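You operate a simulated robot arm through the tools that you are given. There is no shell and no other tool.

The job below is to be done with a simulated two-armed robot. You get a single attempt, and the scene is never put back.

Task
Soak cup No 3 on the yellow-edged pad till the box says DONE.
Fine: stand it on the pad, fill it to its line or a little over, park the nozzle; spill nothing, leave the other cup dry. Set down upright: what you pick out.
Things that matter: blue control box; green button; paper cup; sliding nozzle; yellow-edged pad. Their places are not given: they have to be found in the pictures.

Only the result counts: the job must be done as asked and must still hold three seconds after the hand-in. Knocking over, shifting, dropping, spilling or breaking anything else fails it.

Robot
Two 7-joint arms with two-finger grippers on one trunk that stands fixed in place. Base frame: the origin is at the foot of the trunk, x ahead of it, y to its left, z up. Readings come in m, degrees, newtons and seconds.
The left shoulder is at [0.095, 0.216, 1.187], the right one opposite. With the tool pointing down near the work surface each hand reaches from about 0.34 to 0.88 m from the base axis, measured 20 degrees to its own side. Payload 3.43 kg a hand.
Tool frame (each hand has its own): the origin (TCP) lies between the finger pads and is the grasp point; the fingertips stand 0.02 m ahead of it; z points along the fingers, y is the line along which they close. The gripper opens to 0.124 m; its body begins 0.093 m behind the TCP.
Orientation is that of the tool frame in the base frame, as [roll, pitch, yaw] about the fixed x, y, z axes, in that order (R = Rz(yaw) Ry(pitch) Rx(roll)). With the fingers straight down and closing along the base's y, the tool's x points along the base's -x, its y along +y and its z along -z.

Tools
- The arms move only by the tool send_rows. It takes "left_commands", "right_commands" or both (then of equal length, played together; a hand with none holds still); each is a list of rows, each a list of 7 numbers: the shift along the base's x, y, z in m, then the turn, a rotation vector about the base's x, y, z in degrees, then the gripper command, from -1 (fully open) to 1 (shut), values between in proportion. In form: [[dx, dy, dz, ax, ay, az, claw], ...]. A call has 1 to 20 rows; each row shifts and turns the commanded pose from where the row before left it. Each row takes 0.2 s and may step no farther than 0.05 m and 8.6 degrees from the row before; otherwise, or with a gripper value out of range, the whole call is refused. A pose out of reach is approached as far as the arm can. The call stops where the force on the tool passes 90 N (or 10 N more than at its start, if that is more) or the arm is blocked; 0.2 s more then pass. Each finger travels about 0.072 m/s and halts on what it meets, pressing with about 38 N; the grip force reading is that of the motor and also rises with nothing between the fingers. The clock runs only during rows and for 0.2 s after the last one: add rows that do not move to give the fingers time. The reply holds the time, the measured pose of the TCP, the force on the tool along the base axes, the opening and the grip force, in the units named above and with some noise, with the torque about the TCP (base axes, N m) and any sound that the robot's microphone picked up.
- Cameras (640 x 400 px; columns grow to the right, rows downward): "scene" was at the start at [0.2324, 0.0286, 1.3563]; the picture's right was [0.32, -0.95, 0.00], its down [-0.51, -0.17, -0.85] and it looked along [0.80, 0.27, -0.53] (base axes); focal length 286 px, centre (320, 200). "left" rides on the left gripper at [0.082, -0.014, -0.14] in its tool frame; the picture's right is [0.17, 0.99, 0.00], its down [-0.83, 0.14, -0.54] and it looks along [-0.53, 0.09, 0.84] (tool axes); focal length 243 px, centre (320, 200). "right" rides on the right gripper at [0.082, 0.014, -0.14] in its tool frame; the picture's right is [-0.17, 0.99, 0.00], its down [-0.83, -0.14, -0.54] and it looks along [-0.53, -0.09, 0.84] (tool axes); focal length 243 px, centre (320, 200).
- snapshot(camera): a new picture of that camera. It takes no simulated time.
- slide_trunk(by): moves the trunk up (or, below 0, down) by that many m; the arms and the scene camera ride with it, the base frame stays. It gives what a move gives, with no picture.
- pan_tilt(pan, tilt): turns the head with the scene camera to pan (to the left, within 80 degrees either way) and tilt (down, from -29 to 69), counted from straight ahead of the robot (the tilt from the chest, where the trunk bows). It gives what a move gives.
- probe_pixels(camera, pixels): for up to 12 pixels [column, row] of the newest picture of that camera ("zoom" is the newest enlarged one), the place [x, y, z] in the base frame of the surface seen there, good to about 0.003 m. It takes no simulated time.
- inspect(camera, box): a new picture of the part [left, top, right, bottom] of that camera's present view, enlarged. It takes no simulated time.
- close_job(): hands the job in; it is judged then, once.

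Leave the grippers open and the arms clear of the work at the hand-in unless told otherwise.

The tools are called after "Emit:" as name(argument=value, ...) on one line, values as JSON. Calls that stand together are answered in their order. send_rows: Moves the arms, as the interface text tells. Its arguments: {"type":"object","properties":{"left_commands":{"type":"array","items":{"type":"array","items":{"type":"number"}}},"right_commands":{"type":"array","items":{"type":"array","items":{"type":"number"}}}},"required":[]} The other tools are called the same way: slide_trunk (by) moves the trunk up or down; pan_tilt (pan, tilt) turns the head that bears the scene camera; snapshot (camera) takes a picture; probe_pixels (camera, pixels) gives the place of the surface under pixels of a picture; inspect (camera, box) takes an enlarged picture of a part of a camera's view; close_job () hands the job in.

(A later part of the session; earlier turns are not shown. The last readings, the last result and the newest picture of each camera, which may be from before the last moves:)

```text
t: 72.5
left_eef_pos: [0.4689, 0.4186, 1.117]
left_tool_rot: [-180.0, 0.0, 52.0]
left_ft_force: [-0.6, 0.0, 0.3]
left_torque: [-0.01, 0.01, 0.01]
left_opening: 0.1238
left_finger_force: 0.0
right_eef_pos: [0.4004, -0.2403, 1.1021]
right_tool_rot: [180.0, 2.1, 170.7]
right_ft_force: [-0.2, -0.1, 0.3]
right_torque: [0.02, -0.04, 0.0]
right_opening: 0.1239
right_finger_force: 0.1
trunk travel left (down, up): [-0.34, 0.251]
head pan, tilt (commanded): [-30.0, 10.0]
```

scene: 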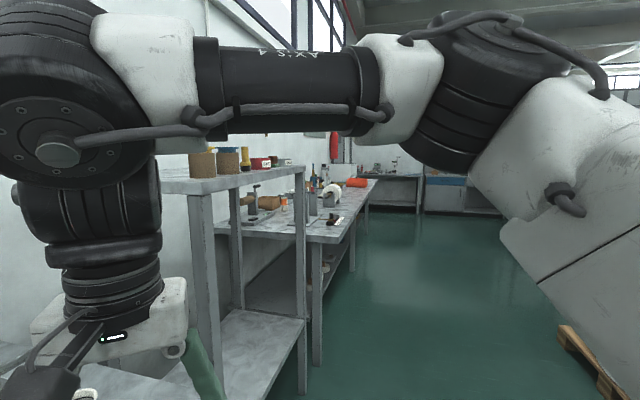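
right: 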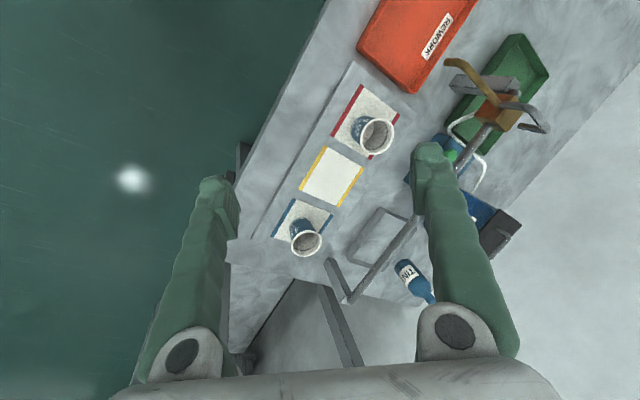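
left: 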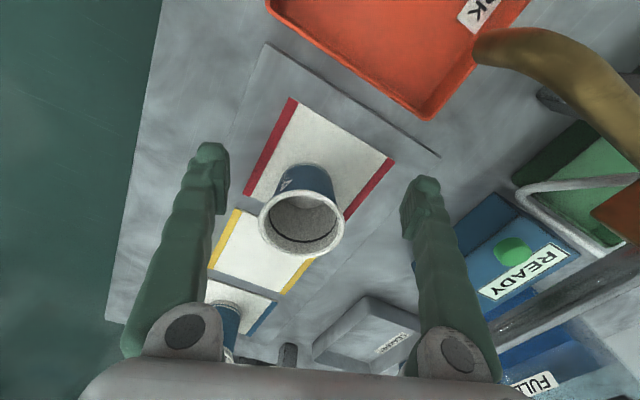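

That works. 95° more to reach yaw −43°.

Emit:
send_rows(left_commands=[[0, 0, 0, 0, 0, -8, -1], [0, 0, 0, 0, 0, -8, -1], [0, 0, 0, 0, 0, -8, -1], [0, 0, 0, 0, 0, -8, -1], [0, 0, 0, 0, 0, -8, -1], [0, 0, 0, 0, 0, -8, -1], [0, 0, 0, 0, 0, -8, -1], [0, 0, 0, 0, 0, -8, -1], [0, 0, 0, 0, 0, -8, -1], [0, 0, 0, 0, 0, -8, -1], [0, 0, 0, 0, 0, -8, -1], [0, 0, 0, 0, 0, -7, -1], [0, 0, 0, 0, 0, 0, -1]])

Emit:
pan_tilt(pan=18.9, tilt=35)

Emit:
snapshot(camera="scene")

Emit:
snapshot(camera="left")

```text
t: 75.3
left_eef_pos: [0.4701, 0.4189, 1.1161]
left_tool_rot: [-180.0, 0.0, -42.9]
left_ft_force: [-0.1, -0.8, 0.0]
left_torque: [-0.01, 0.0, 0.0]
left_opening: 0.1239
left_finger_force: 0.1
right_eef_pos: [0.4011, -0.241, 1.1019]
right_tool_rot: [179.9, 2.1, 170.7]
right_ft_force: [1.0, 1.0, 0.0]
right_torque: [0.0, 0.02, 0.01]
right_opening: 0.1239
right_finger_force: 0.0
trunk travel left (down, up): [-0.34, 0.251]
head pan, tilt (commanded): [-30.0, 10.0]
```

```text
t: 76.5
left_eef_pos: [0.4697, 0.4193, 1.116]
left_tool_rot: [179.9, 0.1, -42.8]
left_ft_force: [-0.6, -0.1, 0.4]
left_torque: [-0.01, 0.0, 0.01]
left_opening: 0.1239
left_finger_force: 0.1
right_eef_pos: [0.4023, -0.2407, 1.1019]
right_tool_rot: [179.9, 2.0, 170.8]
right_ft_force: [0.3, 0.4, 0.0]
right_torque: [0.02, 0.0, -0.01]
right_opening: 0.1241
right_finger_force: 0.1
trunk travel left (down, up): [-0.34, 0.251]
head pan, tilt (commanded): [18.9, 35.0]
```

```text
taken
```

scene: 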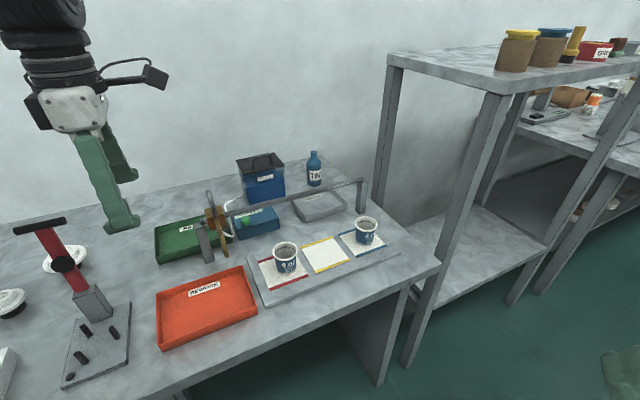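

```text
taken
```

left: 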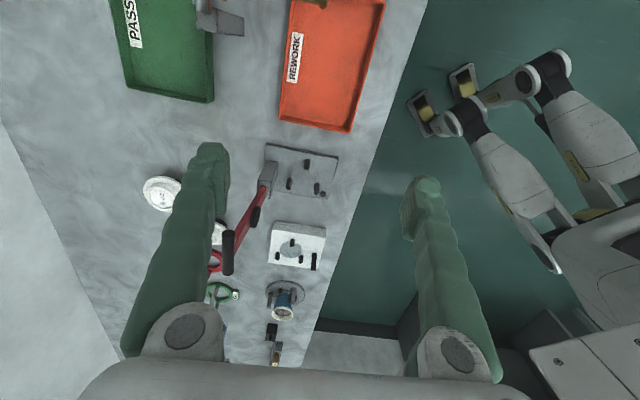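

The hand is flipped, with its camera on the far side. Now I'll tilt 26° about its horizontal closing axis so the fingers lean toward (+x,−y), then move above cup No 3 at z≈1.05.

Emit:
send_rows(left_commands=[[0, 0, 0, -4.43, -4.75, 0, -1], [0, 0, 0, -4.43, -4.75, 0, -1], [0, 0, 0, -4.43, -4.75, 0, -1], [0, 0, 0, -4.43, -4.75, 0, -1], [0.0306, -0.027, -0.011, 0, 0, 0, -1], [0.0306, -0.027, -0.011, 0, 0, 0, -1], [0.0306, -0.027, -0.011, 0, 0, 0, -1], [0.0306, -0.027, -0.011, 0, 0, 0, -1], [0.0306, -0.027, -0.011, 0, 0, 0, -1], [0.0306, -0.027, -0.011, 0, 0, 0, -1], [0, 0, 0, 0, 0, 0, -1]])

Emit:
snapshot(camera="scene")

Emit:
snapshot(camera="left")

```text
t: 78.9
left_eef_pos: [0.6521, 0.2559, 1.0509]
left_tool_rot: [179.9, -26.0, -42.9]
left_ft_force: [-0.5, -0.3, 0.0]
left_torque: [-0.02, -0.02, 0.02]
left_opening: 0.1239
left_finger_force: 0.2
right_eef_pos: [0.4006, -0.2407, 1.1038]
right_tool_rot: [179.9, 2.2, 170.8]
right_ft_force: [-0.5, 0.1, 0.7]
right_torque: [0.0, -0.01, -0.03]
right_opening: 0.1239
right_finger_force: 0.0
trunk travel left (down, up): [-0.34, 0.251]
head pan, tilt (commanded): [18.9, 35.0]
```

```text
taken
```

scene: 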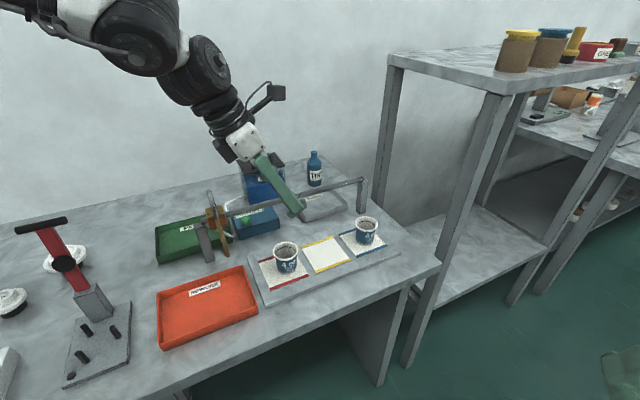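

```text
taken
```

left: 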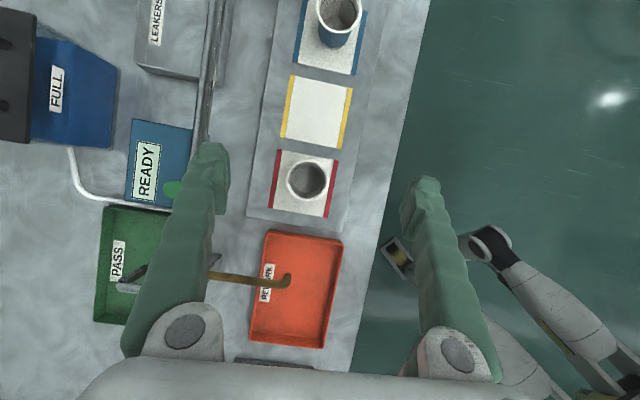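

The view is good: cup No 3 is right below, with the yellow pad beyond it. I'll lower to z≈0.95 and check the reach at the yellow pad spot while still empty.

Emit:
send_rows(left_commands=[[0, 0, -0.04, 0, 0, 0, -1], [0, 0, -0.04, 0, 0, 0, -1], [0, 0, -0.02, 0, 0, 0, -1], [0.02, -0.0175, 0, 0, 0, 0, -1], [0.02, -0.0175, 0, 0, 0, 0, -1], [0.02, -0.0175, 0, 0, 0, 0, -1], [0.02, -0.0165, 0, 0, 0, 0, -1], [0, 0, 0, 0, 0, 0, -1]])

Emit:
snapshot(camera="left")

```text
t: 80.7
left_eef_pos: [0.7328, 0.1869, 0.9497]
left_tool_rot: [179.9, -25.9, -42.8]
left_ft_force: [0.1, -0.5, 0.5]
left_torque: [0.03, 0.0, 0.03]
left_opening: 0.124
left_finger_force: 0.0
right_eef_pos: [0.4016, -0.2424, 1.1017]
right_tool_rot: [179.8, 2.2, 170.9]
right_ft_force: [0.1, 0.6, 0.9]
right_torque: [0.0, -0.03, -0.04]
right_opening: 0.1239
right_finger_force: 0.1
trunk travel left (down, up): [-0.34, 0.251]
head pan, tilt (commanded): [18.9, 35.0]
```

```text
taken
```

left: 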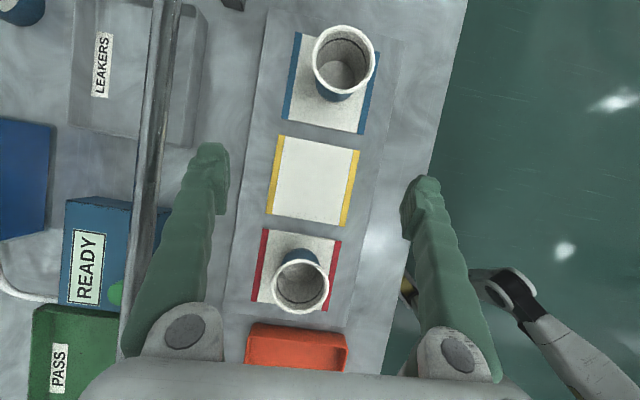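

The yellow pad spot is reachable. From this near-vertical view I'll probe the pad corners and the cup rim to refine positions.

Emit:
probe_pixels(camera="left", pixels=[[284, 138], [356, 153], [343, 223], [269, 211], [313, 180], [275, 287], [327, 292], [302, 263], [299, 311], [340, 28], [318, 60], [372, 65]])

```text
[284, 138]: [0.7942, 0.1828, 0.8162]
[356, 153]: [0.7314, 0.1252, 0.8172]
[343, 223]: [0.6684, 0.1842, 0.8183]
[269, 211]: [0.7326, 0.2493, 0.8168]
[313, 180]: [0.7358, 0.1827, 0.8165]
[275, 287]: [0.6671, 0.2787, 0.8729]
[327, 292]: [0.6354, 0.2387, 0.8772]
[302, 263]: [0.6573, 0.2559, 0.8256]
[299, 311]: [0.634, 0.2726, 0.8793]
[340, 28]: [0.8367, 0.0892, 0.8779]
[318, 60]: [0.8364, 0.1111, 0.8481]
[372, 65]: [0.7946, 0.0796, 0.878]
```

Yellow pad centre is (0.732,0.186) and cup No 3 centre about (0.6535,0.257). Now back above the cup at this height.

Emit:
send_rows(left_commands=[[-0.02, 0.0175, 0, 0, 0, 0, -1], [-0.02, 0.0175, 0, 0, 0, 0, -1], [-0.02, 0.0175, 0, 0, 0, 0, -1], [-0.0193, 0.018, 0, 0, 0, 0, -1], [0, 0, 0, 0, 0, 0, -1]])

Emit:
snapshot(camera="left")

```text
t: 81.9
left_eef_pos: [0.653, 0.2582, 0.9505]
left_tool_rot: [179.9, -25.9, -42.8]
left_ft_force: [0.4, 0.2, 0.5]
left_torque: [0.0, -0.03, -0.01]
left_opening: 0.1239
left_finger_force: 0.1
right_eef_pos: [0.4028, -0.2405, 1.1031]
right_tool_rot: [179.9, 2.1, 170.7]
right_ft_force: [0.2, 0.8, 0.5]
right_torque: [-0.02, 0.04, 0.0]
right_opening: 0.1238
right_finger_force: 0.0
trunk travel left (down, up): [-0.34, 0.251]
head pan, tilt (commanded): [18.9, 35.0]
```

```text
taken
```

left: 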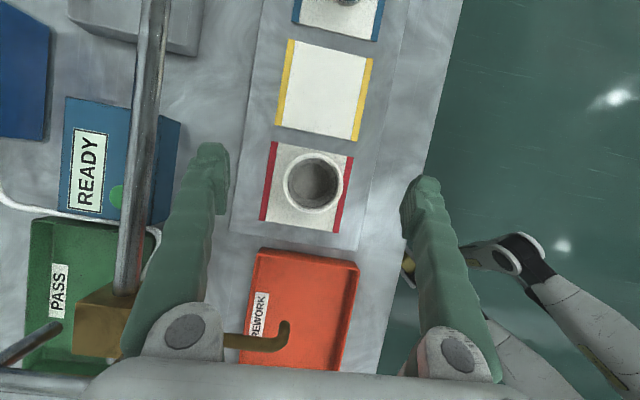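

The cup sits centred between the fingers at [312,182]. I'll descend in two parts, watching forces. The hand's rear clears the nozzle tube by a few centimetres.

Emit:
send_rows(left_commands=[[0, 0, -0.025, 0, 0, 0, -1], [0, 0, -0.025, 0, 0, 0, -1], [0, 0, 0, 0, 0, 0, -1]])

Emit:
snapshot(camera="left")

Emit:
snapshot(camera="scene")

```text
t: 82.7
left_eef_pos: [0.6534, 0.258, 0.9011]
left_tool_rot: [179.9, -26.1, -42.7]
left_ft_force: [-0.9, -0.5, 0.2]
left_torque: [0.0, -0.01, 0.03]
left_opening: 0.1239
left_finger_force: 0.0
right_eef_pos: [0.4031, -0.241, 1.1014]
right_tool_rot: [179.9, 2.1, 170.7]
right_ft_force: [-0.1, 0.1, 0.2]
right_torque: [0.02, -0.02, 0.01]
right_opening: 0.1242
right_finger_force: 0.0
trunk travel left (down, up): [-0.34, 0.251]
head pan, tilt (commanded): [18.9, 35.0]
```

```text
taken
```

left: 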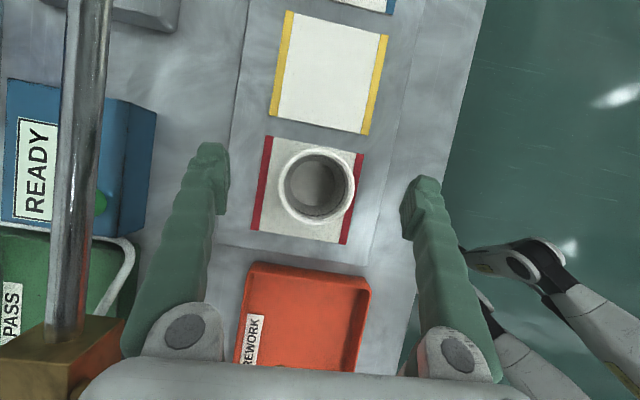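

```text
taken
```

scene: 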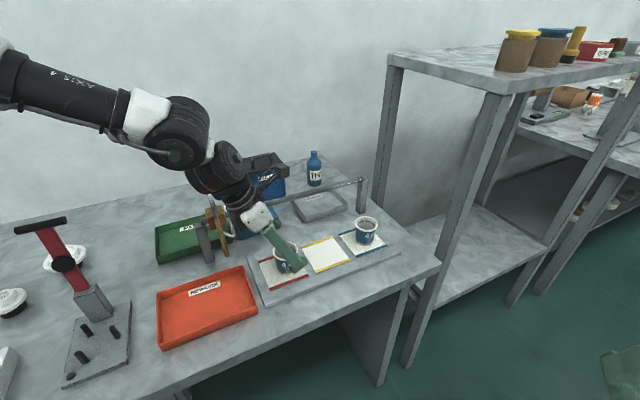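

Emit:
inspect(camera="scene", box=[170, 150, 330, 300])

```text
2.67 times, centred on (250, 225) of scene
```

zoom: 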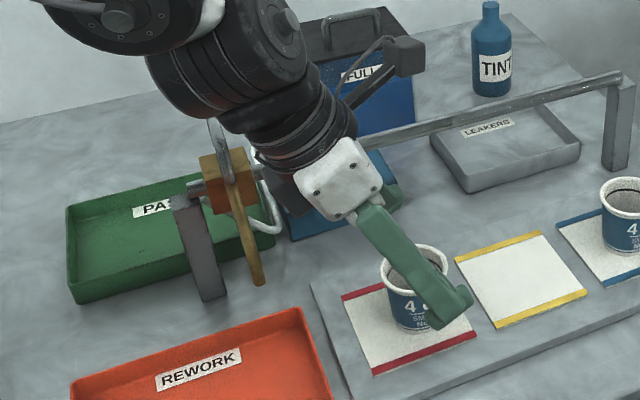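

Clearances look fine. I'll descend the remaining 4.7 cm to grasp height (TCP z≈0.854).

Emit:
send_rows(left_commands=[[0, 0, -0.02, 0, 0, 0, -1], [0, 0, -0.017, 0, 0, 0, -1], [0, 0, -0.01, 0, 0, 0, -1], [0, 0, 0, 0, 0, 0, -1]])

Emit:
snapshot(camera="left")

Emit:
inspect(camera="scene", box=[170, 150, 330, 300])

```text
t: 83.7
left_eef_pos: [0.6527, 0.2586, 0.8522]
left_tool_rot: [179.8, -26.0, -42.7]
left_ft_force: [-0.6, -0.1, -0.1]
left_torque: [0.02, 0.03, -0.03]
left_opening: 0.124
left_finger_force: 0.1
right_eef_pos: [0.4021, -0.2415, 1.1013]
right_tool_rot: [179.9, 2.2, 170.7]
right_ft_force: [0.2, -1.2, -0.8]
right_torque: [0.02, -0.02, -0.02]
right_opening: 0.1239
right_finger_force: 0.0
trunk travel left (down, up): [-0.34, 0.251]
head pan, tilt (commanded): [18.9, 35.0]
```

```text
taken
```

left: 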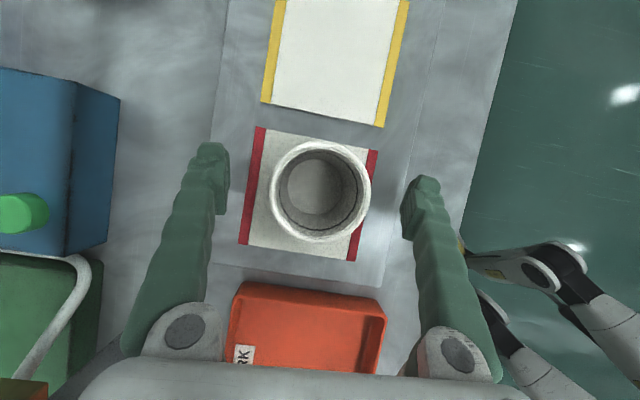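

```text
2.67 times, centred on (250, 225) of scene
```

zoom: 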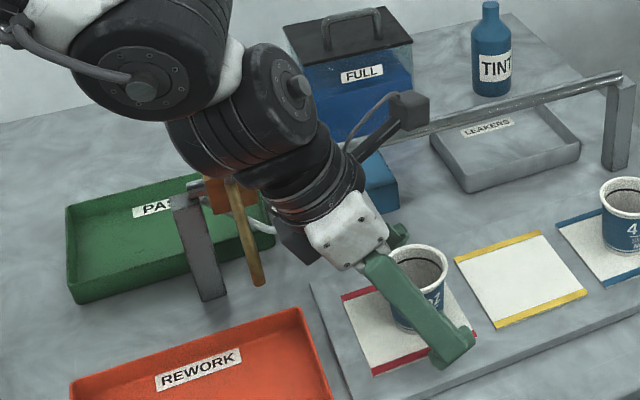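

The hand is in position with no contact forces. I'll close gradually, first to about 56 mm, which is just outside the cup's diameter.

Emit:
send_rows(left_commands=[[0, 0, 0, 0, 0, 0, -0.5], [0, 0, 0, 0, 0, 0, -0.2], [0, 0, 0, 0, 0, 0, 0.0], [0, 0, 0, 0, 0, 0, 0.1], [0, 0, 0, 0, 0, 0, 0.1]])

Emit:
inspect(camera="left", box=[200, 100, 440, 280])

```text
t: 84.9
left_eef_pos: [0.6511, 0.2583, 0.8531]
left_tool_rot: [179.9, -25.9, -42.8]
left_ft_force: [0.2, -0.4, -0.6]
left_torque: [0.01, -0.01, 0.03]
left_opening: 0.0557
left_finger_force: 0.1
right_eef_pos: [0.4025, -0.2407, 1.1024]
right_tool_rot: [179.8, 2.2, 170.8]
right_ft_force: [0.0, -0.6, 0.5]
right_torque: [-0.02, -0.01, -0.06]
right_opening: 0.124
right_finger_force: 0.0
trunk travel left (down, up): [-0.34, 0.251]
head pan, tilt (commanded): [18.9, 35.0]
```

```text
2.22 times, centred on (320, 190) of left
```

zoom: 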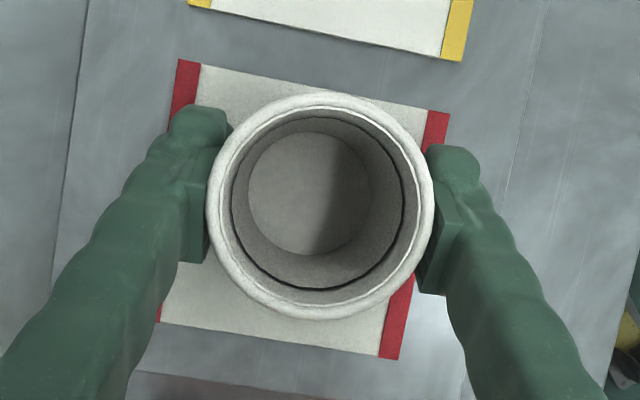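

Opening is 55.7 mm with no contact, and the cup is well centred. I'll close in small steps toward 49 mm.

Emit:
send_rows(left_commands=[[0, 0, 0, 0, 0, 0, 0.14], [0, 0, 0, 0, 0, 0, 0.17], [0, 0, 0, 0, 0, 0, 0.2], [0, 0, 0, 0, 0, 0, 0.2]])

```text
t: 85.9
left_eef_pos: [0.6526, 0.2582, 0.8539]
left_tool_rot: [179.9, -25.9, -42.9]
left_ft_force: [0.0, 0.3, -0.2]
left_torque: [0.01, 0.0, 0.0]
left_opening: 0.0503
left_finger_force: 5.2
right_eef_pos: [0.402, -0.2423, 1.1021]
right_tool_rot: [179.9, 2.1, 170.9]
right_ft_force: [0.0, -0.1, 0.2]
right_torque: [0.01, -0.01, 0.0]
right_opening: 0.1241
right_finger_force: 0.1
trunk travel left (down, up): [-0.34, 0.251]
head pan, tilt (commanded): [18.9, 35.0]
```

Contact at about 50.3 mm with 5 N of grip, which is gentle. I'll add slightly more grip (≈8 N) and lift 1 cm to test the hold.

Emit:
send_rows(left_commands=[[0, 0, 0, 0, 0, 0, 0.21], [0, 0, 0, 0, 0, 0, 0.21], [0, 0, 0.005, 0, 0, 0, 0.21], [0, 0, 0.005, 0, 0, 0, 0.21], [0, 0, 0, 0, 0, 0, 0.21]])

Emit:
inspect(camera="left", box=[200, 100, 440, 280])

Emit:
inspect(camera="scene", box=[230, 200, 390, 300])

```text
t: 87.1
left_eef_pos: [0.6535, 0.2586, 0.8628]
left_tool_rot: [179.9, -25.9, -42.8]
left_ft_force: [0.4, -0.4, 0.2]
left_torque: [0.0, 0.01, -0.02]
left_opening: 0.0497
left_finger_force: 1.3
right_eef_pos: [0.4029, -0.241, 1.1023]
right_tool_rot: [179.9, 2.1, 170.8]
right_ft_force: [0.0, 0.3, 0.9]
right_torque: [-0.01, 0.01, 0.01]
right_opening: 0.1239
right_finger_force: 0.2
trunk travel left (down, up): [-0.34, 0.251]
head pan, tilt (commanded): [18.9, 35.0]
```

```text
2.22 times, centred on (320, 190) of left
```

zoom: 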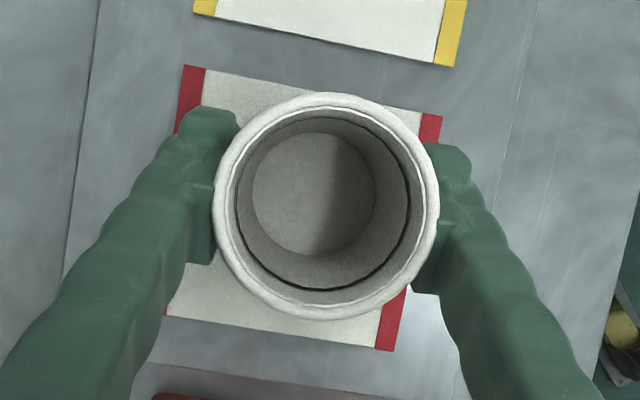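

```text
4.00 times, centred on (310, 250) of scene
```

zoom: 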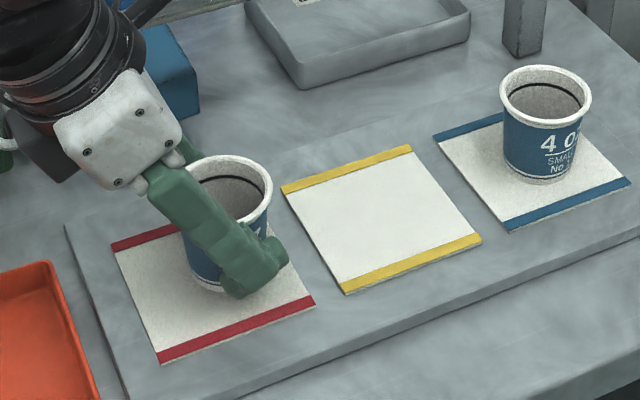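

The cup looks the same size in the wrist view, so it seems to have come along. I'll probe the rim and base heights to confirm.

Emit:
probe_pixels(camera="zoom", pixels=[[235, 160], [262, 180], [205, 165], [225, 158], [196, 282], [205, 288], [268, 200], [245, 170]])

```text
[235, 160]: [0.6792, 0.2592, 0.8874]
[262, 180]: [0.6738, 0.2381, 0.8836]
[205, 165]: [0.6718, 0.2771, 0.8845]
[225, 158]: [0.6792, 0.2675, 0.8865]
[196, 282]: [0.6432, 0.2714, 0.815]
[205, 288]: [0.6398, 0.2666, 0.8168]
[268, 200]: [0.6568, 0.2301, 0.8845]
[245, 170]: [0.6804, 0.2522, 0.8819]
```

The rim is now at z≈0.886 against 0.877 before, so the cup is lifted. I'll firm the grip slightly, rise 2.5 cm more, and carry it to above the yellow pad centre (+0.0775,−0.0716).

Emit:
send_rows(left_commands=[[0, 0, 0.005, 0, 0, 0, 0.225], [0, 0, 0.01, 0, 0, 0, 0.225], [0, 0, 0.01, 0, 0, 0, 0.225], [0.0155, -0.0143, 0, 0, 0, 0, 0.225], [0.0155, -0.0143, 0, 0, 0, 0, 0.225], [0.0155, -0.0143, 0, 0, 0, 0, 0.225], [0.0155, -0.0143, 0, 0, 0, 0, 0.225], [0.0155, -0.0144, 0, 0, 0, 0, 0.225], [0, 0, 0, 0, 0, 0, 0.225]])

Emit:
snapshot(camera="left")

Emit:
inspect(camera="scene", box=[230, 200, 390, 300])

```text
t: 89.1
left_eef_pos: [0.7305, 0.1866, 0.8879]
left_tool_rot: [179.9, -25.9, -42.7]
left_ft_force: [-0.1, 0.4, 0.0]
left_torque: [0.05, 0.01, 0.01]
left_opening: 0.0495
left_finger_force: 1.1
right_eef_pos: [0.4027, -0.2395, 1.1018]
right_tool_rot: [179.9, 2.1, 170.8]
right_ft_force: [0.4, -0.4, 0.5]
right_torque: [0.0, 0.01, -0.05]
right_opening: 0.1242
right_finger_force: 0.1
trunk travel left (down, up): [-0.34, 0.251]
head pan, tilt (commanded): [18.9, 35.0]
```

```text
taken
```

left: 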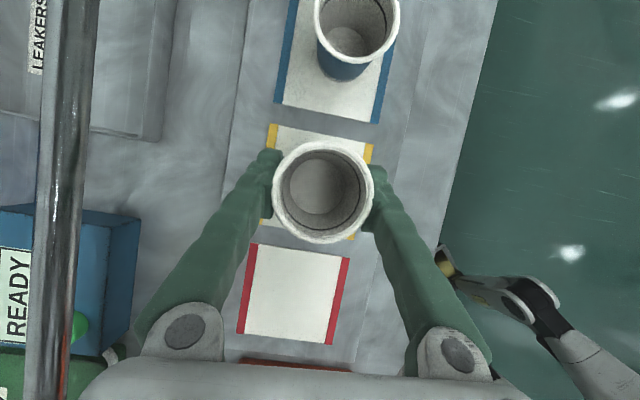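

```text
4.00 times, centred on (310, 250) of scene
```

zoom: 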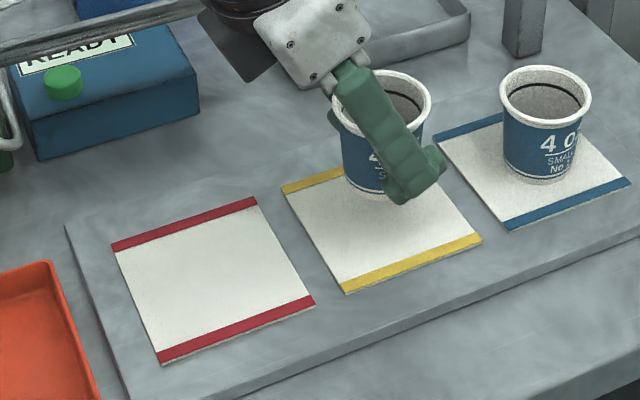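

The cup is held upright over the yellow pad. I'll lower it to just above contact height, TCP ≈0.856.

Emit:
send_rows(left_commands=[[0.0005, 0, -0.015, 0, 0, 0, 0.225], [0, 0, -0.01, 0, 0, 0, 0.225], [0, 0, -0.006, 0, 0, 0, 0.225], [0, 0, 0, 0, 0, 0, 0.225]])

Emit:
inspect(camera="scene", box=[290, 200, 400, 290])

```text
t: 90.1
left_eef_pos: [0.7322, 0.1874, 0.8561]
left_tool_rot: [179.9, -26.0, -42.8]
left_ft_force: [0.4, 0.1, -1.0]
left_torque: [0.01, -0.01, 0.01]
left_opening: 0.0494
left_finger_force: 1.3
right_eef_pos: [0.4021, -0.2403, 1.1033]
right_tool_rot: [179.9, 2.1, 170.8]
right_ft_force: [0.2, 0.0, -0.3]
right_torque: [0.03, 0.01, 0.02]
right_opening: 0.1241
right_finger_force: 0.0
trunk travel left (down, up): [-0.34, 0.251]
head pan, tilt (commanded): [18.9, 35.0]
```

```text
4.44 times, centred on (345, 245) of scene
```

zoom: 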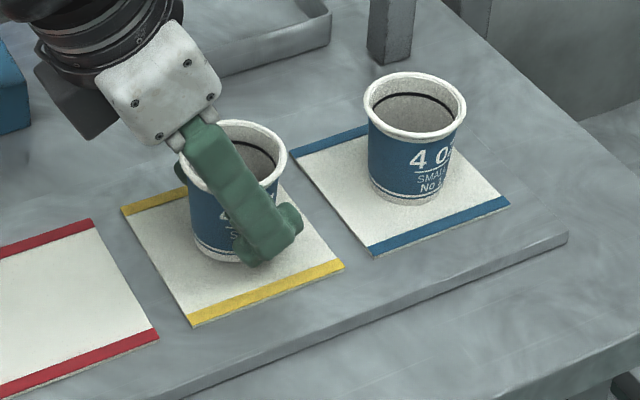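

Emit:
probe_pixels(camera="zoom", pixels=[[235, 124], [260, 129], [284, 158], [215, 126], [210, 254], [222, 260], [278, 195], [250, 180]])

```text
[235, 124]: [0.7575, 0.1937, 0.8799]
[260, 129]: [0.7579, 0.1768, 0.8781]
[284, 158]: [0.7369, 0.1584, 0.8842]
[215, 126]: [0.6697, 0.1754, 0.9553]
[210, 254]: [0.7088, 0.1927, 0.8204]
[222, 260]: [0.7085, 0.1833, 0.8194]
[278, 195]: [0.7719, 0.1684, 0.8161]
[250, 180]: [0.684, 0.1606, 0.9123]
```

The base is about 2–3 mm above the pad. I'll ease down in 1 mm steps.

Emit:
send_rows(left_commands=[[0, 0, -0.001, 0, 0, 0, 0.225], [0, 0, -0.001, 0, 0, 0, 0.225], [0, 0, -0.001, 0, 0, 0, 0.225], [0, 0, 0, 0, 0, 0, 0.225]])

```text
t: 91.1
left_eef_pos: [0.7309, 0.1877, 0.8544]
left_tool_rot: [180.0, -25.9, -42.8]
left_ft_force: [0.0, -0.5, -0.7]
left_torque: [-0.01, 0.04, 0.0]
left_opening: 0.0493
left_finger_force: 0.9
right_eef_pos: [0.4016, -0.2405, 1.1017]
right_tool_rot: [179.8, 2.1, 170.8]
right_ft_force: [-0.1, -0.2, -0.4]
right_torque: [0.0, 0.01, -0.01]
right_opening: 0.1239
right_finger_force: 0.1
trunk travel left (down, up): [-0.34, 0.251]
head pan, tilt (commanded): [18.9, 35.0]
```

One more millimetre down, then open the fingers gently to about 80 mm.

Emit:
send_rows(left_commands=[[0, 0, -0.001, 0, 0, 0, 0.225], [0, 0, 0, 0, 0, 0, 0.2], [0, 0, 0, 0, 0, 0, 0.17], [0, 0, 0, 0, 0, 0, 0.1], [0, 0, 0, 0, 0, 0, 0.0], [0, 0, 0, 0, 0, 0, -0.1], [0, 0, 0, 0, 0, 0, -0.2], [0, 0, 0, 0, 0, 0, -0.3], [0, 0, 0, 0, 0, 0, -0.3]])

Emit:
snapshot(camera="left")

Emit:
inspect(camera="scene", box=[290, 200, 400, 290])

```text
t: 93.1
left_eef_pos: [0.7302, 0.1866, 0.8533]
left_tool_rot: [179.8, -25.9, -42.8]
left_ft_force: [1.0, -0.8, -0.3]
left_torque: [0.01, 0.01, -0.02]
left_opening: 0.0804
left_finger_force: 0.1
right_eef_pos: [0.4018, -0.2405, 1.1028]
right_tool_rot: [179.9, 2.1, 170.7]
right_ft_force: [0.3, 0.0, -0.9]
right_torque: [0.03, -0.03, -0.03]
right_opening: 0.1243
right_finger_force: 0.0
trunk travel left (down, up): [-0.34, 0.251]
head pan, tilt (commanded): [18.9, 35.0]
```

```text
taken
```

left: 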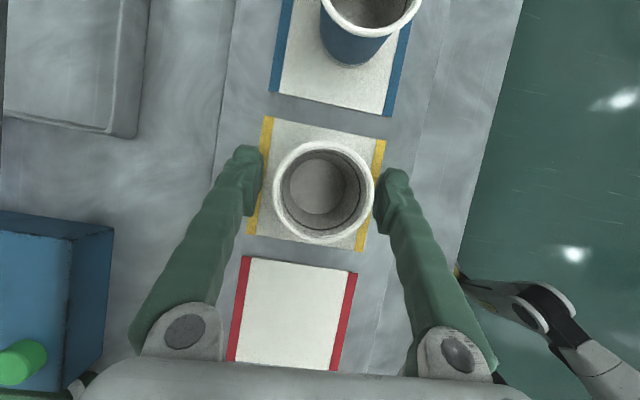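

```text
4.44 times, centred on (345, 245) of scene
```

zoom: 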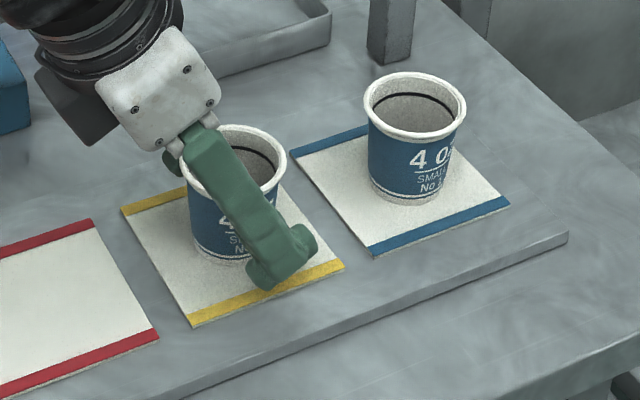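

The cup stands upright on the yellow pad, released. I'll open a bit more and rise straight up.

Emit:
send_rows(left_commands=[[0, 0, 0, 0, 0, 0, -0.5], [0, 0, 0, 0, 0, 0, -0.6], [0, 0, 0.01, 0, 0, 0, -0.6], [0, 0, 0.02, 0, 0, 0, -0.6], [0, 0, 0.03, 0, 0, 0, -0.6], [0, 0, 0.04, 0, 0, 0, -0.6], [0, 0, 0.04, 0, 0, 0, -0.6], [0, 0, 0, 0, 0, 0, -0.6]])

Emit:
snapshot(camera="left")

Emit:
snapshot(camera="scene")

```text
t: 94.9
left_eef_pos: [0.7308, 0.1883, 0.9923]
left_tool_rot: [179.9, -26.0, -42.8]
left_ft_force: [0.2, -0.1, 0.0]
left_torque: [-0.01, 0.01, 0.02]
left_opening: 0.0993
left_finger_force: 0.1
right_eef_pos: [0.4031, -0.241, 1.1021]
right_tool_rot: [179.9, 2.2, 170.9]
right_ft_force: [0.1, -0.3, 0.6]
right_torque: [-0.01, 0.05, 0.06]
right_opening: 0.124
right_finger_force: 0.0
trunk travel left (down, up): [-0.34, 0.251]
head pan, tilt (commanded): [18.9, 35.0]
```

```text
taken
```

left: 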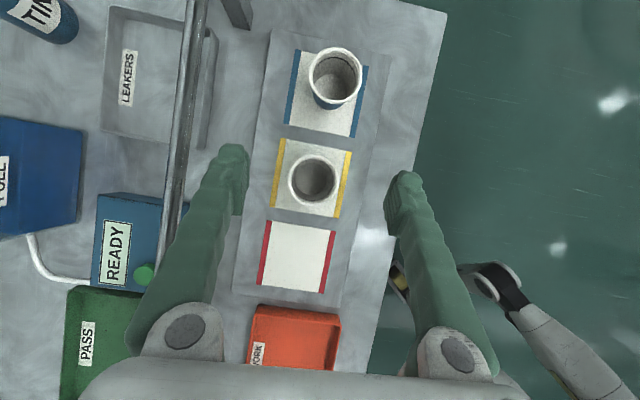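

```text
taken
```

scene: 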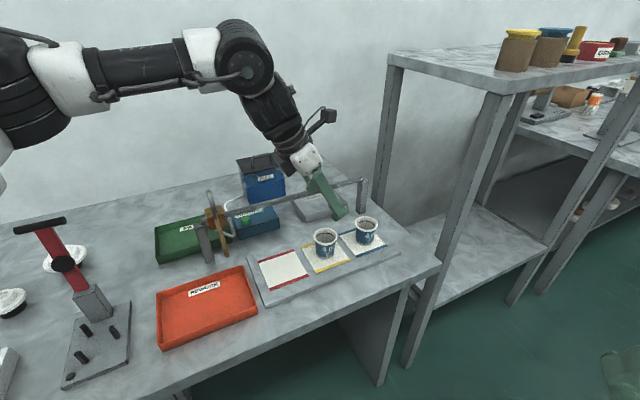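

Cup No 3 stands centred on the yellow pad. I'll probe its rim, and in this clear view the carriage, handle and nozzle for the next step.

Emit:
probe_pixels(camera="left", pixels=[[290, 179], [340, 183], [314, 157], [314, 205], [143, 275], [150, 262], [187, 60], [183, 120], [172, 180]])

Emit:
inspect(camera="scene", box=[190, 180, 390, 290])

```text
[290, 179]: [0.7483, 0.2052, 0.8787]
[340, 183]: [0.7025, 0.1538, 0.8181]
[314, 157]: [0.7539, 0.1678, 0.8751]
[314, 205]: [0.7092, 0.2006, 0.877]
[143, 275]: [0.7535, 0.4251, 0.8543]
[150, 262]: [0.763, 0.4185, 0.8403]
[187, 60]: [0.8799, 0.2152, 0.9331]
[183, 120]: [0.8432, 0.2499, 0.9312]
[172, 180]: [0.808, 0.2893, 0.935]
```

```text
3.20 times, centred on (290, 235) of scene
```

zoom: 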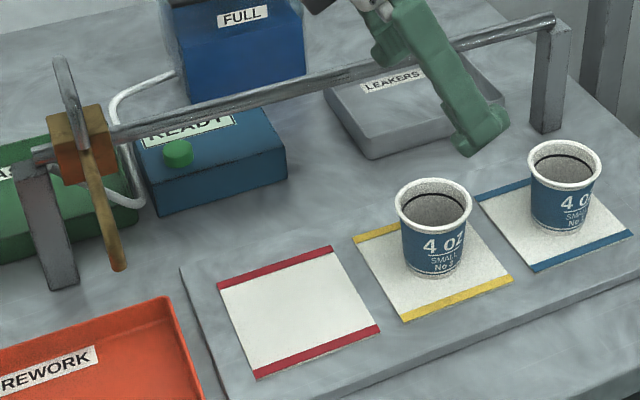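

Cup No 3 is centred at about (0.731,0.1855). Next is the nozzle. I plan to grip the carriage handle with the fingers closing along the rail (yaw 45°), leaning about 36° toward (+x,−y), so the far end of the slide is reachable. First I'll check the tank and handle geometry in a scene view.

Emit:
snapshot(camera="scene")

Emit:
probe_pixels(camera="scene", pixels=[[237, 158], [262, 152], [283, 162], [255, 172], [240, 172], [284, 175], [214, 200], [207, 193], [212, 220], [315, 155], [315, 180], [262, 160]])

Emit:
inspect(camera="scene", box=[190, 180, 260, 270])

```text
taken
```

scene: 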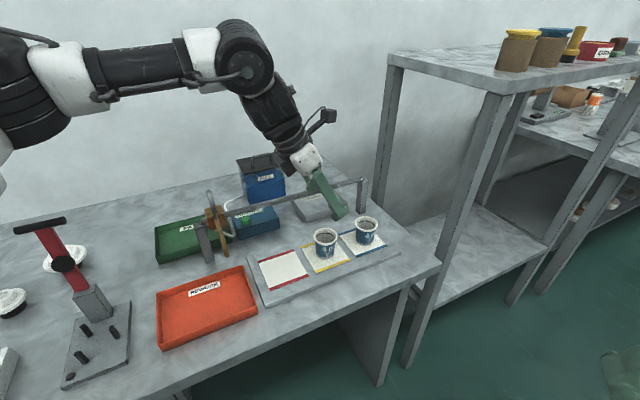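

```text
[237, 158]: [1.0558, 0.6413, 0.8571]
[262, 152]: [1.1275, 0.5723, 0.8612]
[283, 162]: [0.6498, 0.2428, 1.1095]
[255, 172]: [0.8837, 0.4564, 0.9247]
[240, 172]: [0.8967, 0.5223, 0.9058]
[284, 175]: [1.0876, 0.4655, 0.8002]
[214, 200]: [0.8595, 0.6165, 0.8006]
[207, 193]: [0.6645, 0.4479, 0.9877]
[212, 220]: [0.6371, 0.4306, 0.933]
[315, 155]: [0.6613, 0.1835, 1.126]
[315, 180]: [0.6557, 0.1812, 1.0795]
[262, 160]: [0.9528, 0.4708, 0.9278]
```

```text
4.44 times, centred on (225, 225) of scene
```

zoom: 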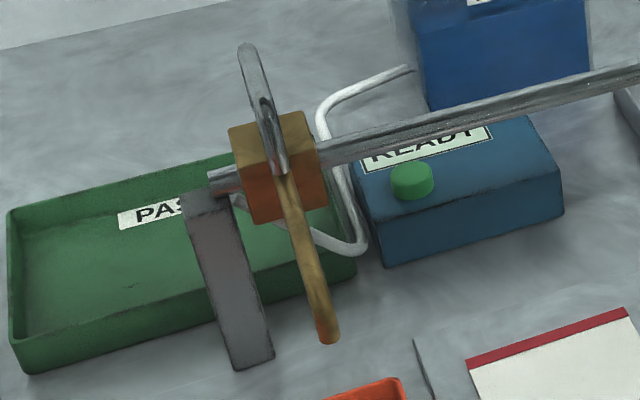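

Emit:
probe_pixels(camera="zoom", pixels=[[246, 50], [248, 62], [254, 80], [258, 95], [264, 110], [268, 125], [273, 140], [278, 160], [282, 172], [243, 70], [262, 70], [250, 100]])

```text
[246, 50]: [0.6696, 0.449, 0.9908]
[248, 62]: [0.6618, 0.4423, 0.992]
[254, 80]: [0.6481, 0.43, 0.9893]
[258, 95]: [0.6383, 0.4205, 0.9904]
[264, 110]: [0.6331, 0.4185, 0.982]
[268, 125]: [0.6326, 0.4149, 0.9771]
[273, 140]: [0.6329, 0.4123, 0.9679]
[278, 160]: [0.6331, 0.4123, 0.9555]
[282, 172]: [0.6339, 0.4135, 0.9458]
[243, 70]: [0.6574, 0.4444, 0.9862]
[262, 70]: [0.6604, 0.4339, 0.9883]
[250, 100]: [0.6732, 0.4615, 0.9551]
```

The handle bar's centre line is x−y≈0.220 with middle (0.655,0.435), centre z≈0.9855 and diameter ≈11 mm. The nozzle has the same x−y. The carriage must travel about 0.230 m, which is (+0.163,−0.163). Now I'll rise and retreat the left hand to open space at (0.48,0.43,1.12), removing the tilt there.

Emit:
send_rows(left_commands=[[0, 0, 0.04, 0, 0, 0, -0.6], [0, 0, 0.04, 0, 0, 0, -0.6], [-0.028, 0.027, 0.005, 0, 0, 0, -0.6], [-0.028, 0.027, 0.005, 0, 0, 0, -0.6], [-0.028, 0.027, 0.005, 0, 0, 0, -0.6], [-0.028, 0.027, 0.005, 0, 0, 0, -0.6], [-0.028, 0.027, 0.005, 0, 0, 0, -0.6], [-0.028, 0.027, 0.005, 0, 0, 0, -0.6], [-0.028, 0.027, 0.005, 0, 0, 0, -0.6], [-0.028, 0.027, 0.005, 0, 0, 0, -0.6], [-0.028, 0.027, 0.005, 0, 0, 0, -0.6], [0, 0, 0, 4.43, 4.75, 0, -0.6], [0, 0, 0, 4.43, 4.75, 0, -0.6], [0, 0, 0, 4.43, 4.75, 0, -0.6], [0, 0, 0, 4.43, 4.75, 0, -0.6], [0, 0, 0, 0, 0, 0, -0.6]])

```text
t: 98.3
left_eef_pos: [0.4725, 0.4438, 1.1143]
left_tool_rot: [179.9, 0.0, -42.8]
left_ft_force: [-0.3, 0.2, 0.3]
left_torque: [-0.03, 0.02, -0.04]
left_opening: 0.099
left_finger_force: 0.2
left hand out of reach, approached as far as the arm can: row 1, 2
right_eef_pos: [0.4024, -0.2395, 1.1025]
right_tool_rot: [179.9, 2.2, 170.8]
right_ft_force: [-0.2, 0.3, -0.1]
right_torque: [-0.03, -0.02, 0.02]
right_opening: 0.1237
right_finger_force: 0.1
trunk travel left (down, up): [-0.34, 0.251]
head pan, tilt (commanded): [18.9, 35.0]
```

Level again at (0.4725,0.444,1.114). Now I'll turn yaw +87.8° to 45°, narrowing the fingers to about 44 mm meanwhile.

Emit:
send_rows(left_commands=[[0, 0, 0, 0, 0, 7.98, -0.3], [0, 0, 0, 0, 0, 7.98, 0], [0, 0, 0, 0, 0, 7.98, 0.15], [0, 0, 0, 0, 0, 7.98, 0.29], [0, 0, 0, 0, 0, 7.98, 0.29], [0, 0, 0, 0, 0, 7.98, 0.29], [0, 0, 0, 0, 0, 7.98, 0.29], [0, 0, 0, 0, 0, 7.98, 0.29], [0, 0, 0, 0, 0, 7.98, 0.29], [0, 0, 0, 0, 0, 7.98, 0.29], [0, 0, 0, 0, 0, 7.98, 0.29], [0, 0, 0, -5.09, -5.09, 0, 0.29], [0, 0, 0, -5.09, -5.09, 0, 0.29], [0, 0, 0, -5.09, -5.09, 0, 0.29], [0, 0, 0, -5.09, -5.09, 0, 0.29], [0, 0, 0, -5.09, -5.09, 0, 0.29], [0, 0, 0, 0, 0, 0, 0.29]])

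Emit:
snapshot(camera="scene")

Emit:
snapshot(camera="left")

```text
t: 101.9
left_eef_pos: [0.4731, 0.4407, 1.1151]
left_tool_rot: [144.0, -0.1, 44.9]
left_ft_force: [-0.1, 0.0, 0.1]
left_torque: [0.04, 0.0, -0.02]
left_opening: 0.0443
left_finger_force: 0.0
right_eef_pos: [0.4029, -0.2413, 1.1017]
right_tool_rot: [179.9, 2.2, 170.7]
right_ft_force: [-0.2, -0.7, 0.7]
right_torque: [0.04, -0.02, 0.03]
right_opening: 0.1242
right_finger_force: 0.0
trunk travel left (down, up): [-0.34, 0.251]
head pan, tilt (commanded): [18.9, 35.0]
```

```text
taken
```

scene: 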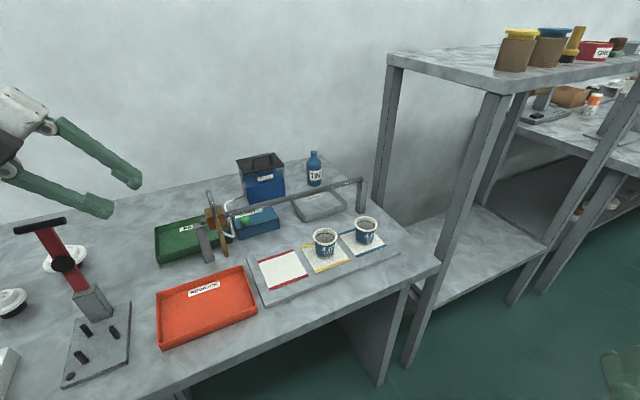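

```text
taken
```

left: 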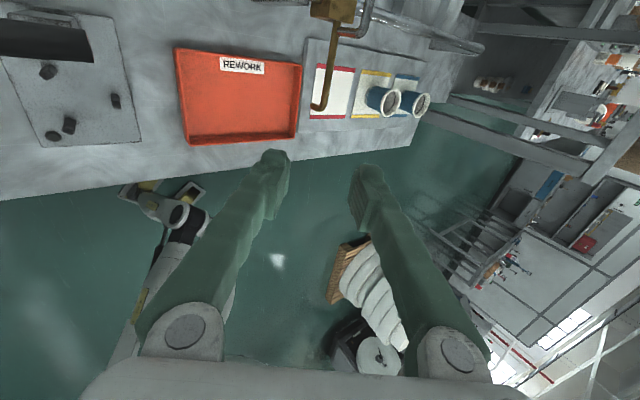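

The tilt and yaw are set. Now I'll move to the pre-grasp point (0.610,0.480,1.073), behind and above the handle along the finger direction.

Emit:
send_rows(left_commands=[[0.034, 0.01, -0.008, 0, 0, 0, 0.29], [0.034, 0.01, -0.01, 0, 0, 0, 0.29], [0.034, 0.01, -0.012, 0, 0, 0, 0.29], [0.035, 0.0093, -0.012, 0, 0, 0, 0.29], [0, 0, 0, 0, 0, 0, 0.29]])

Emit:
snapshot(camera="left")

Emit:
inspect(camera="scene", box=[100, 130, 290, 280])

```text
t: 103.1
left_eef_pos: [0.6088, 0.4818, 1.0733]
left_tool_rot: [143.9, -0.1, 44.9]
left_ft_force: [0.7, 0.4, -0.2]
left_torque: [0.0, -0.01, 0.01]
left_opening: 0.0439
left_finger_force: 0.2
right_eef_pos: [0.4007, -0.24, 1.103]
right_tool_rot: [179.9, 2.2, 170.8]
right_ft_force: [-0.1, 0.7, 0.1]
right_torque: [0.0, -0.04, 0.03]
right_opening: 0.1239
right_finger_force: 0.1
trunk travel left (down, up): [-0.34, 0.251]
head pan, tilt (commanded): [18.9, 35.0]
```

```text
taken
```

left: 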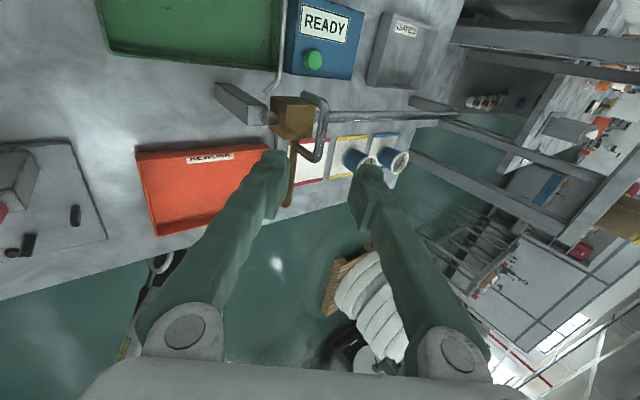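

```text
2.67 times, centred on (195, 205) of scene
```

zoom: 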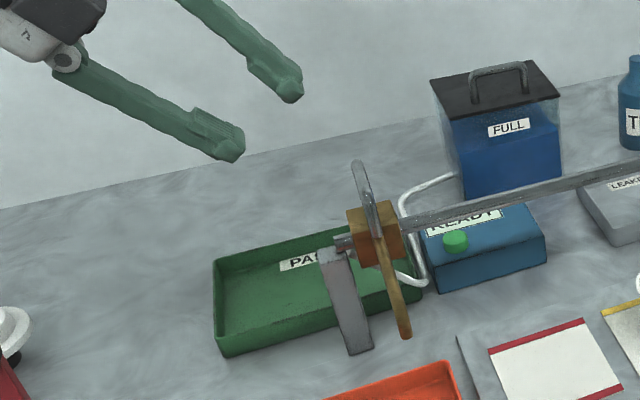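

The handle appears between the fingertips at about [315,125] in the wrist view. I'll probe it from here to refine its position.

Emit:
inspect(camera="left", box=[230, 60, 410, 220])

```text
2.50 times, centred on (320, 140) of left
```

zoom: 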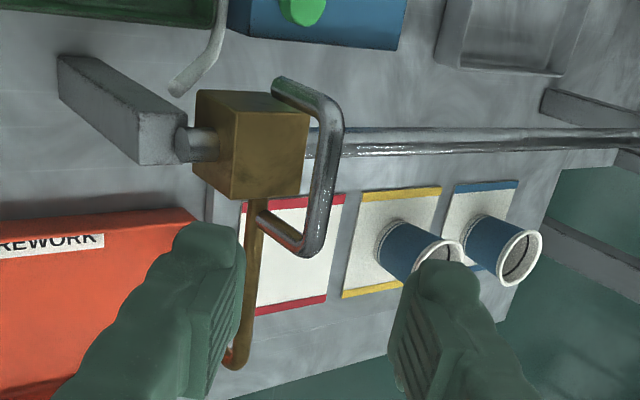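

Emit:
probe_pixels(camera="zoom", pixels=[[333, 120], [331, 150], [327, 180], [322, 210], [315, 235], [320, 180], [336, 180], [295, 95], [285, 235], [290, 110], [250, 130], [236, 360]])

```text
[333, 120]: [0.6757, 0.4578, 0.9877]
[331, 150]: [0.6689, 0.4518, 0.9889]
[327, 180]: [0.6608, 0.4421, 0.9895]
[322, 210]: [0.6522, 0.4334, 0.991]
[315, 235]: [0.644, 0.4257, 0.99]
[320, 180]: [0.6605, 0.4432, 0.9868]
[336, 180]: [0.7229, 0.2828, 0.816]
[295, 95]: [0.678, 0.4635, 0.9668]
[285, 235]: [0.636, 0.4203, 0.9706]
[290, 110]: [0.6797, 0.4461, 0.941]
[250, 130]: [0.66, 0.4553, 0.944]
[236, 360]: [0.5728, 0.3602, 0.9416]
```

Refined: bar centre ≈(0.661,0.4385,0.985), running exactly across the fingers' closing line. I'll advance 8 cm along the finger direction, then check before the final 2 cm.

Emit:
send_rows(left_commands=[[0.006, 0.003, 0.0016, 0, 0, 0, 0.29], [0.0112, -0.0112, -0.0218, 0, 0, 0, 0.29], [0.0112, -0.0112, -0.0218, 0, 0, 0, 0.29], [0.0112, -0.0112, -0.0218, 0, 0, 0, 0.29], [0, 0, 0, 0, 0, 0, 0.29]])

Emit:
inspect(camera="left", box=[230, 90, 410, 250])

Emit:
inspect(camera="scene", box=[140, 150, 270, 270])

```text
t: 104.3
left_eef_pos: [0.6484, 0.4509, 1.0089]
left_tool_rot: [144.0, 0.0, 45.0]
left_ft_force: [-0.4, -0.1, 0.5]
left_torque: [0.03, -0.03, -0.01]
left_opening: 0.044
left_finger_force: 0.0
right_eef_pos: [0.4038, -0.2388, 1.1026]
right_tool_rot: [180.0, 2.2, 170.8]
right_ft_force: [0.0, -0.5, 0.3]
right_torque: [-0.02, -0.01, 0.0]
right_opening: 0.1238
right_finger_force: 0.1
trunk travel left (down, up): [-0.34, 0.251]
head pan, tilt (commanded): [18.9, 35.0]
```

```text
2.50 times, centred on (320, 170) of left
```

zoom: 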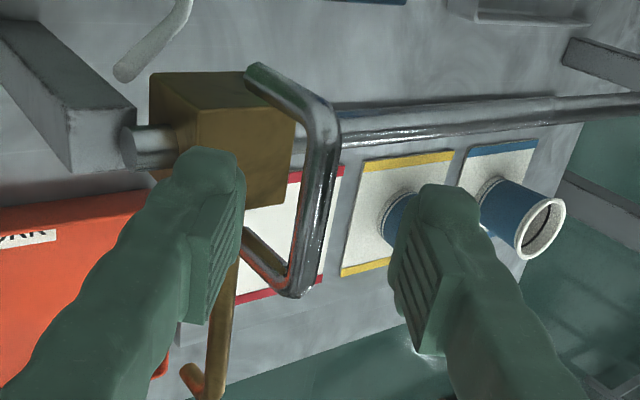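

```text
3.33 times, centred on (205, 210) of scene
```

zoom: 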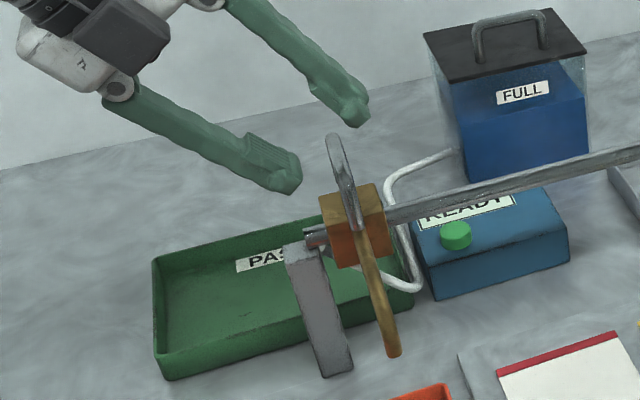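

The bar lies squarely between the pads. Final 2 cm advance.

Emit:
send_rows(left_commands=[[0.0042, -0.0041, -0.008, 0, 0, 0, 0.29], [0.0042, -0.0041, -0.0078, 0, 0, 0, 0.29], [0, 0, 0, 0, 0, 0, 0.29]])

Emit:
inspect(camera="left", box=[230, 90, 410, 250])

Emit:
inspect(camera="scene", box=[140, 150, 270, 270])

```text
t: 105.1
left_eef_pos: [0.6579, 0.4427, 0.9941]
left_tool_rot: [143.9, 0.1, 44.9]
left_ft_force: [0.2, -0.8, 1.2]
left_torque: [-0.02, -0.02, 0.0]
left_opening: 0.0438
left_finger_force: 0.0
right_eef_pos: [0.4018, -0.2419, 1.1028]
right_tool_rot: [179.9, 2.2, 170.8]
right_ft_force: [0.4, 0.0, 0.1]
right_torque: [-0.01, -0.03, -0.01]
right_opening: 0.1239
right_finger_force: 0.0
trunk travel left (down, up): [-0.34, 0.251]
head pan, tilt (commanded): [18.9, 35.0]
```

```text
2.50 times, centred on (320, 170) of left
```

zoom: 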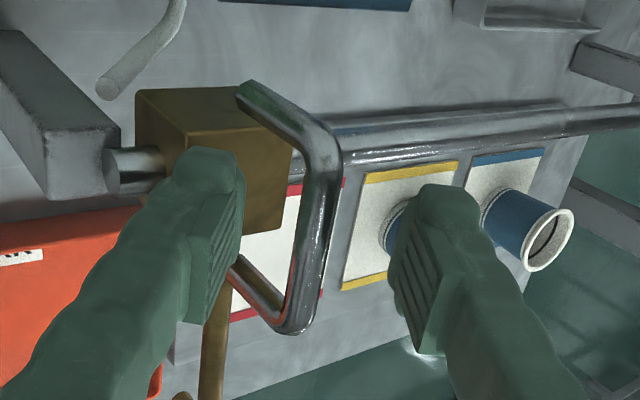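

```text
3.33 times, centred on (205, 210) of scene
```

zoom: 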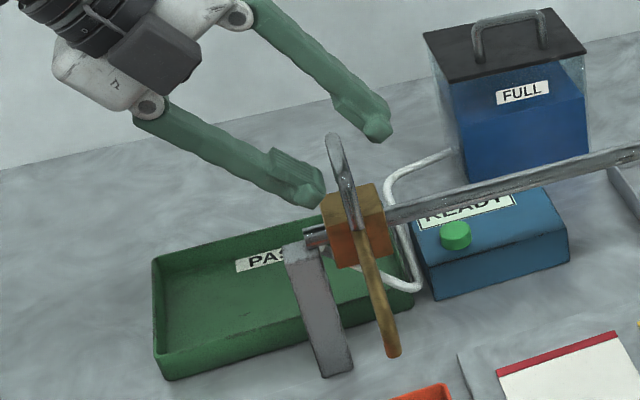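

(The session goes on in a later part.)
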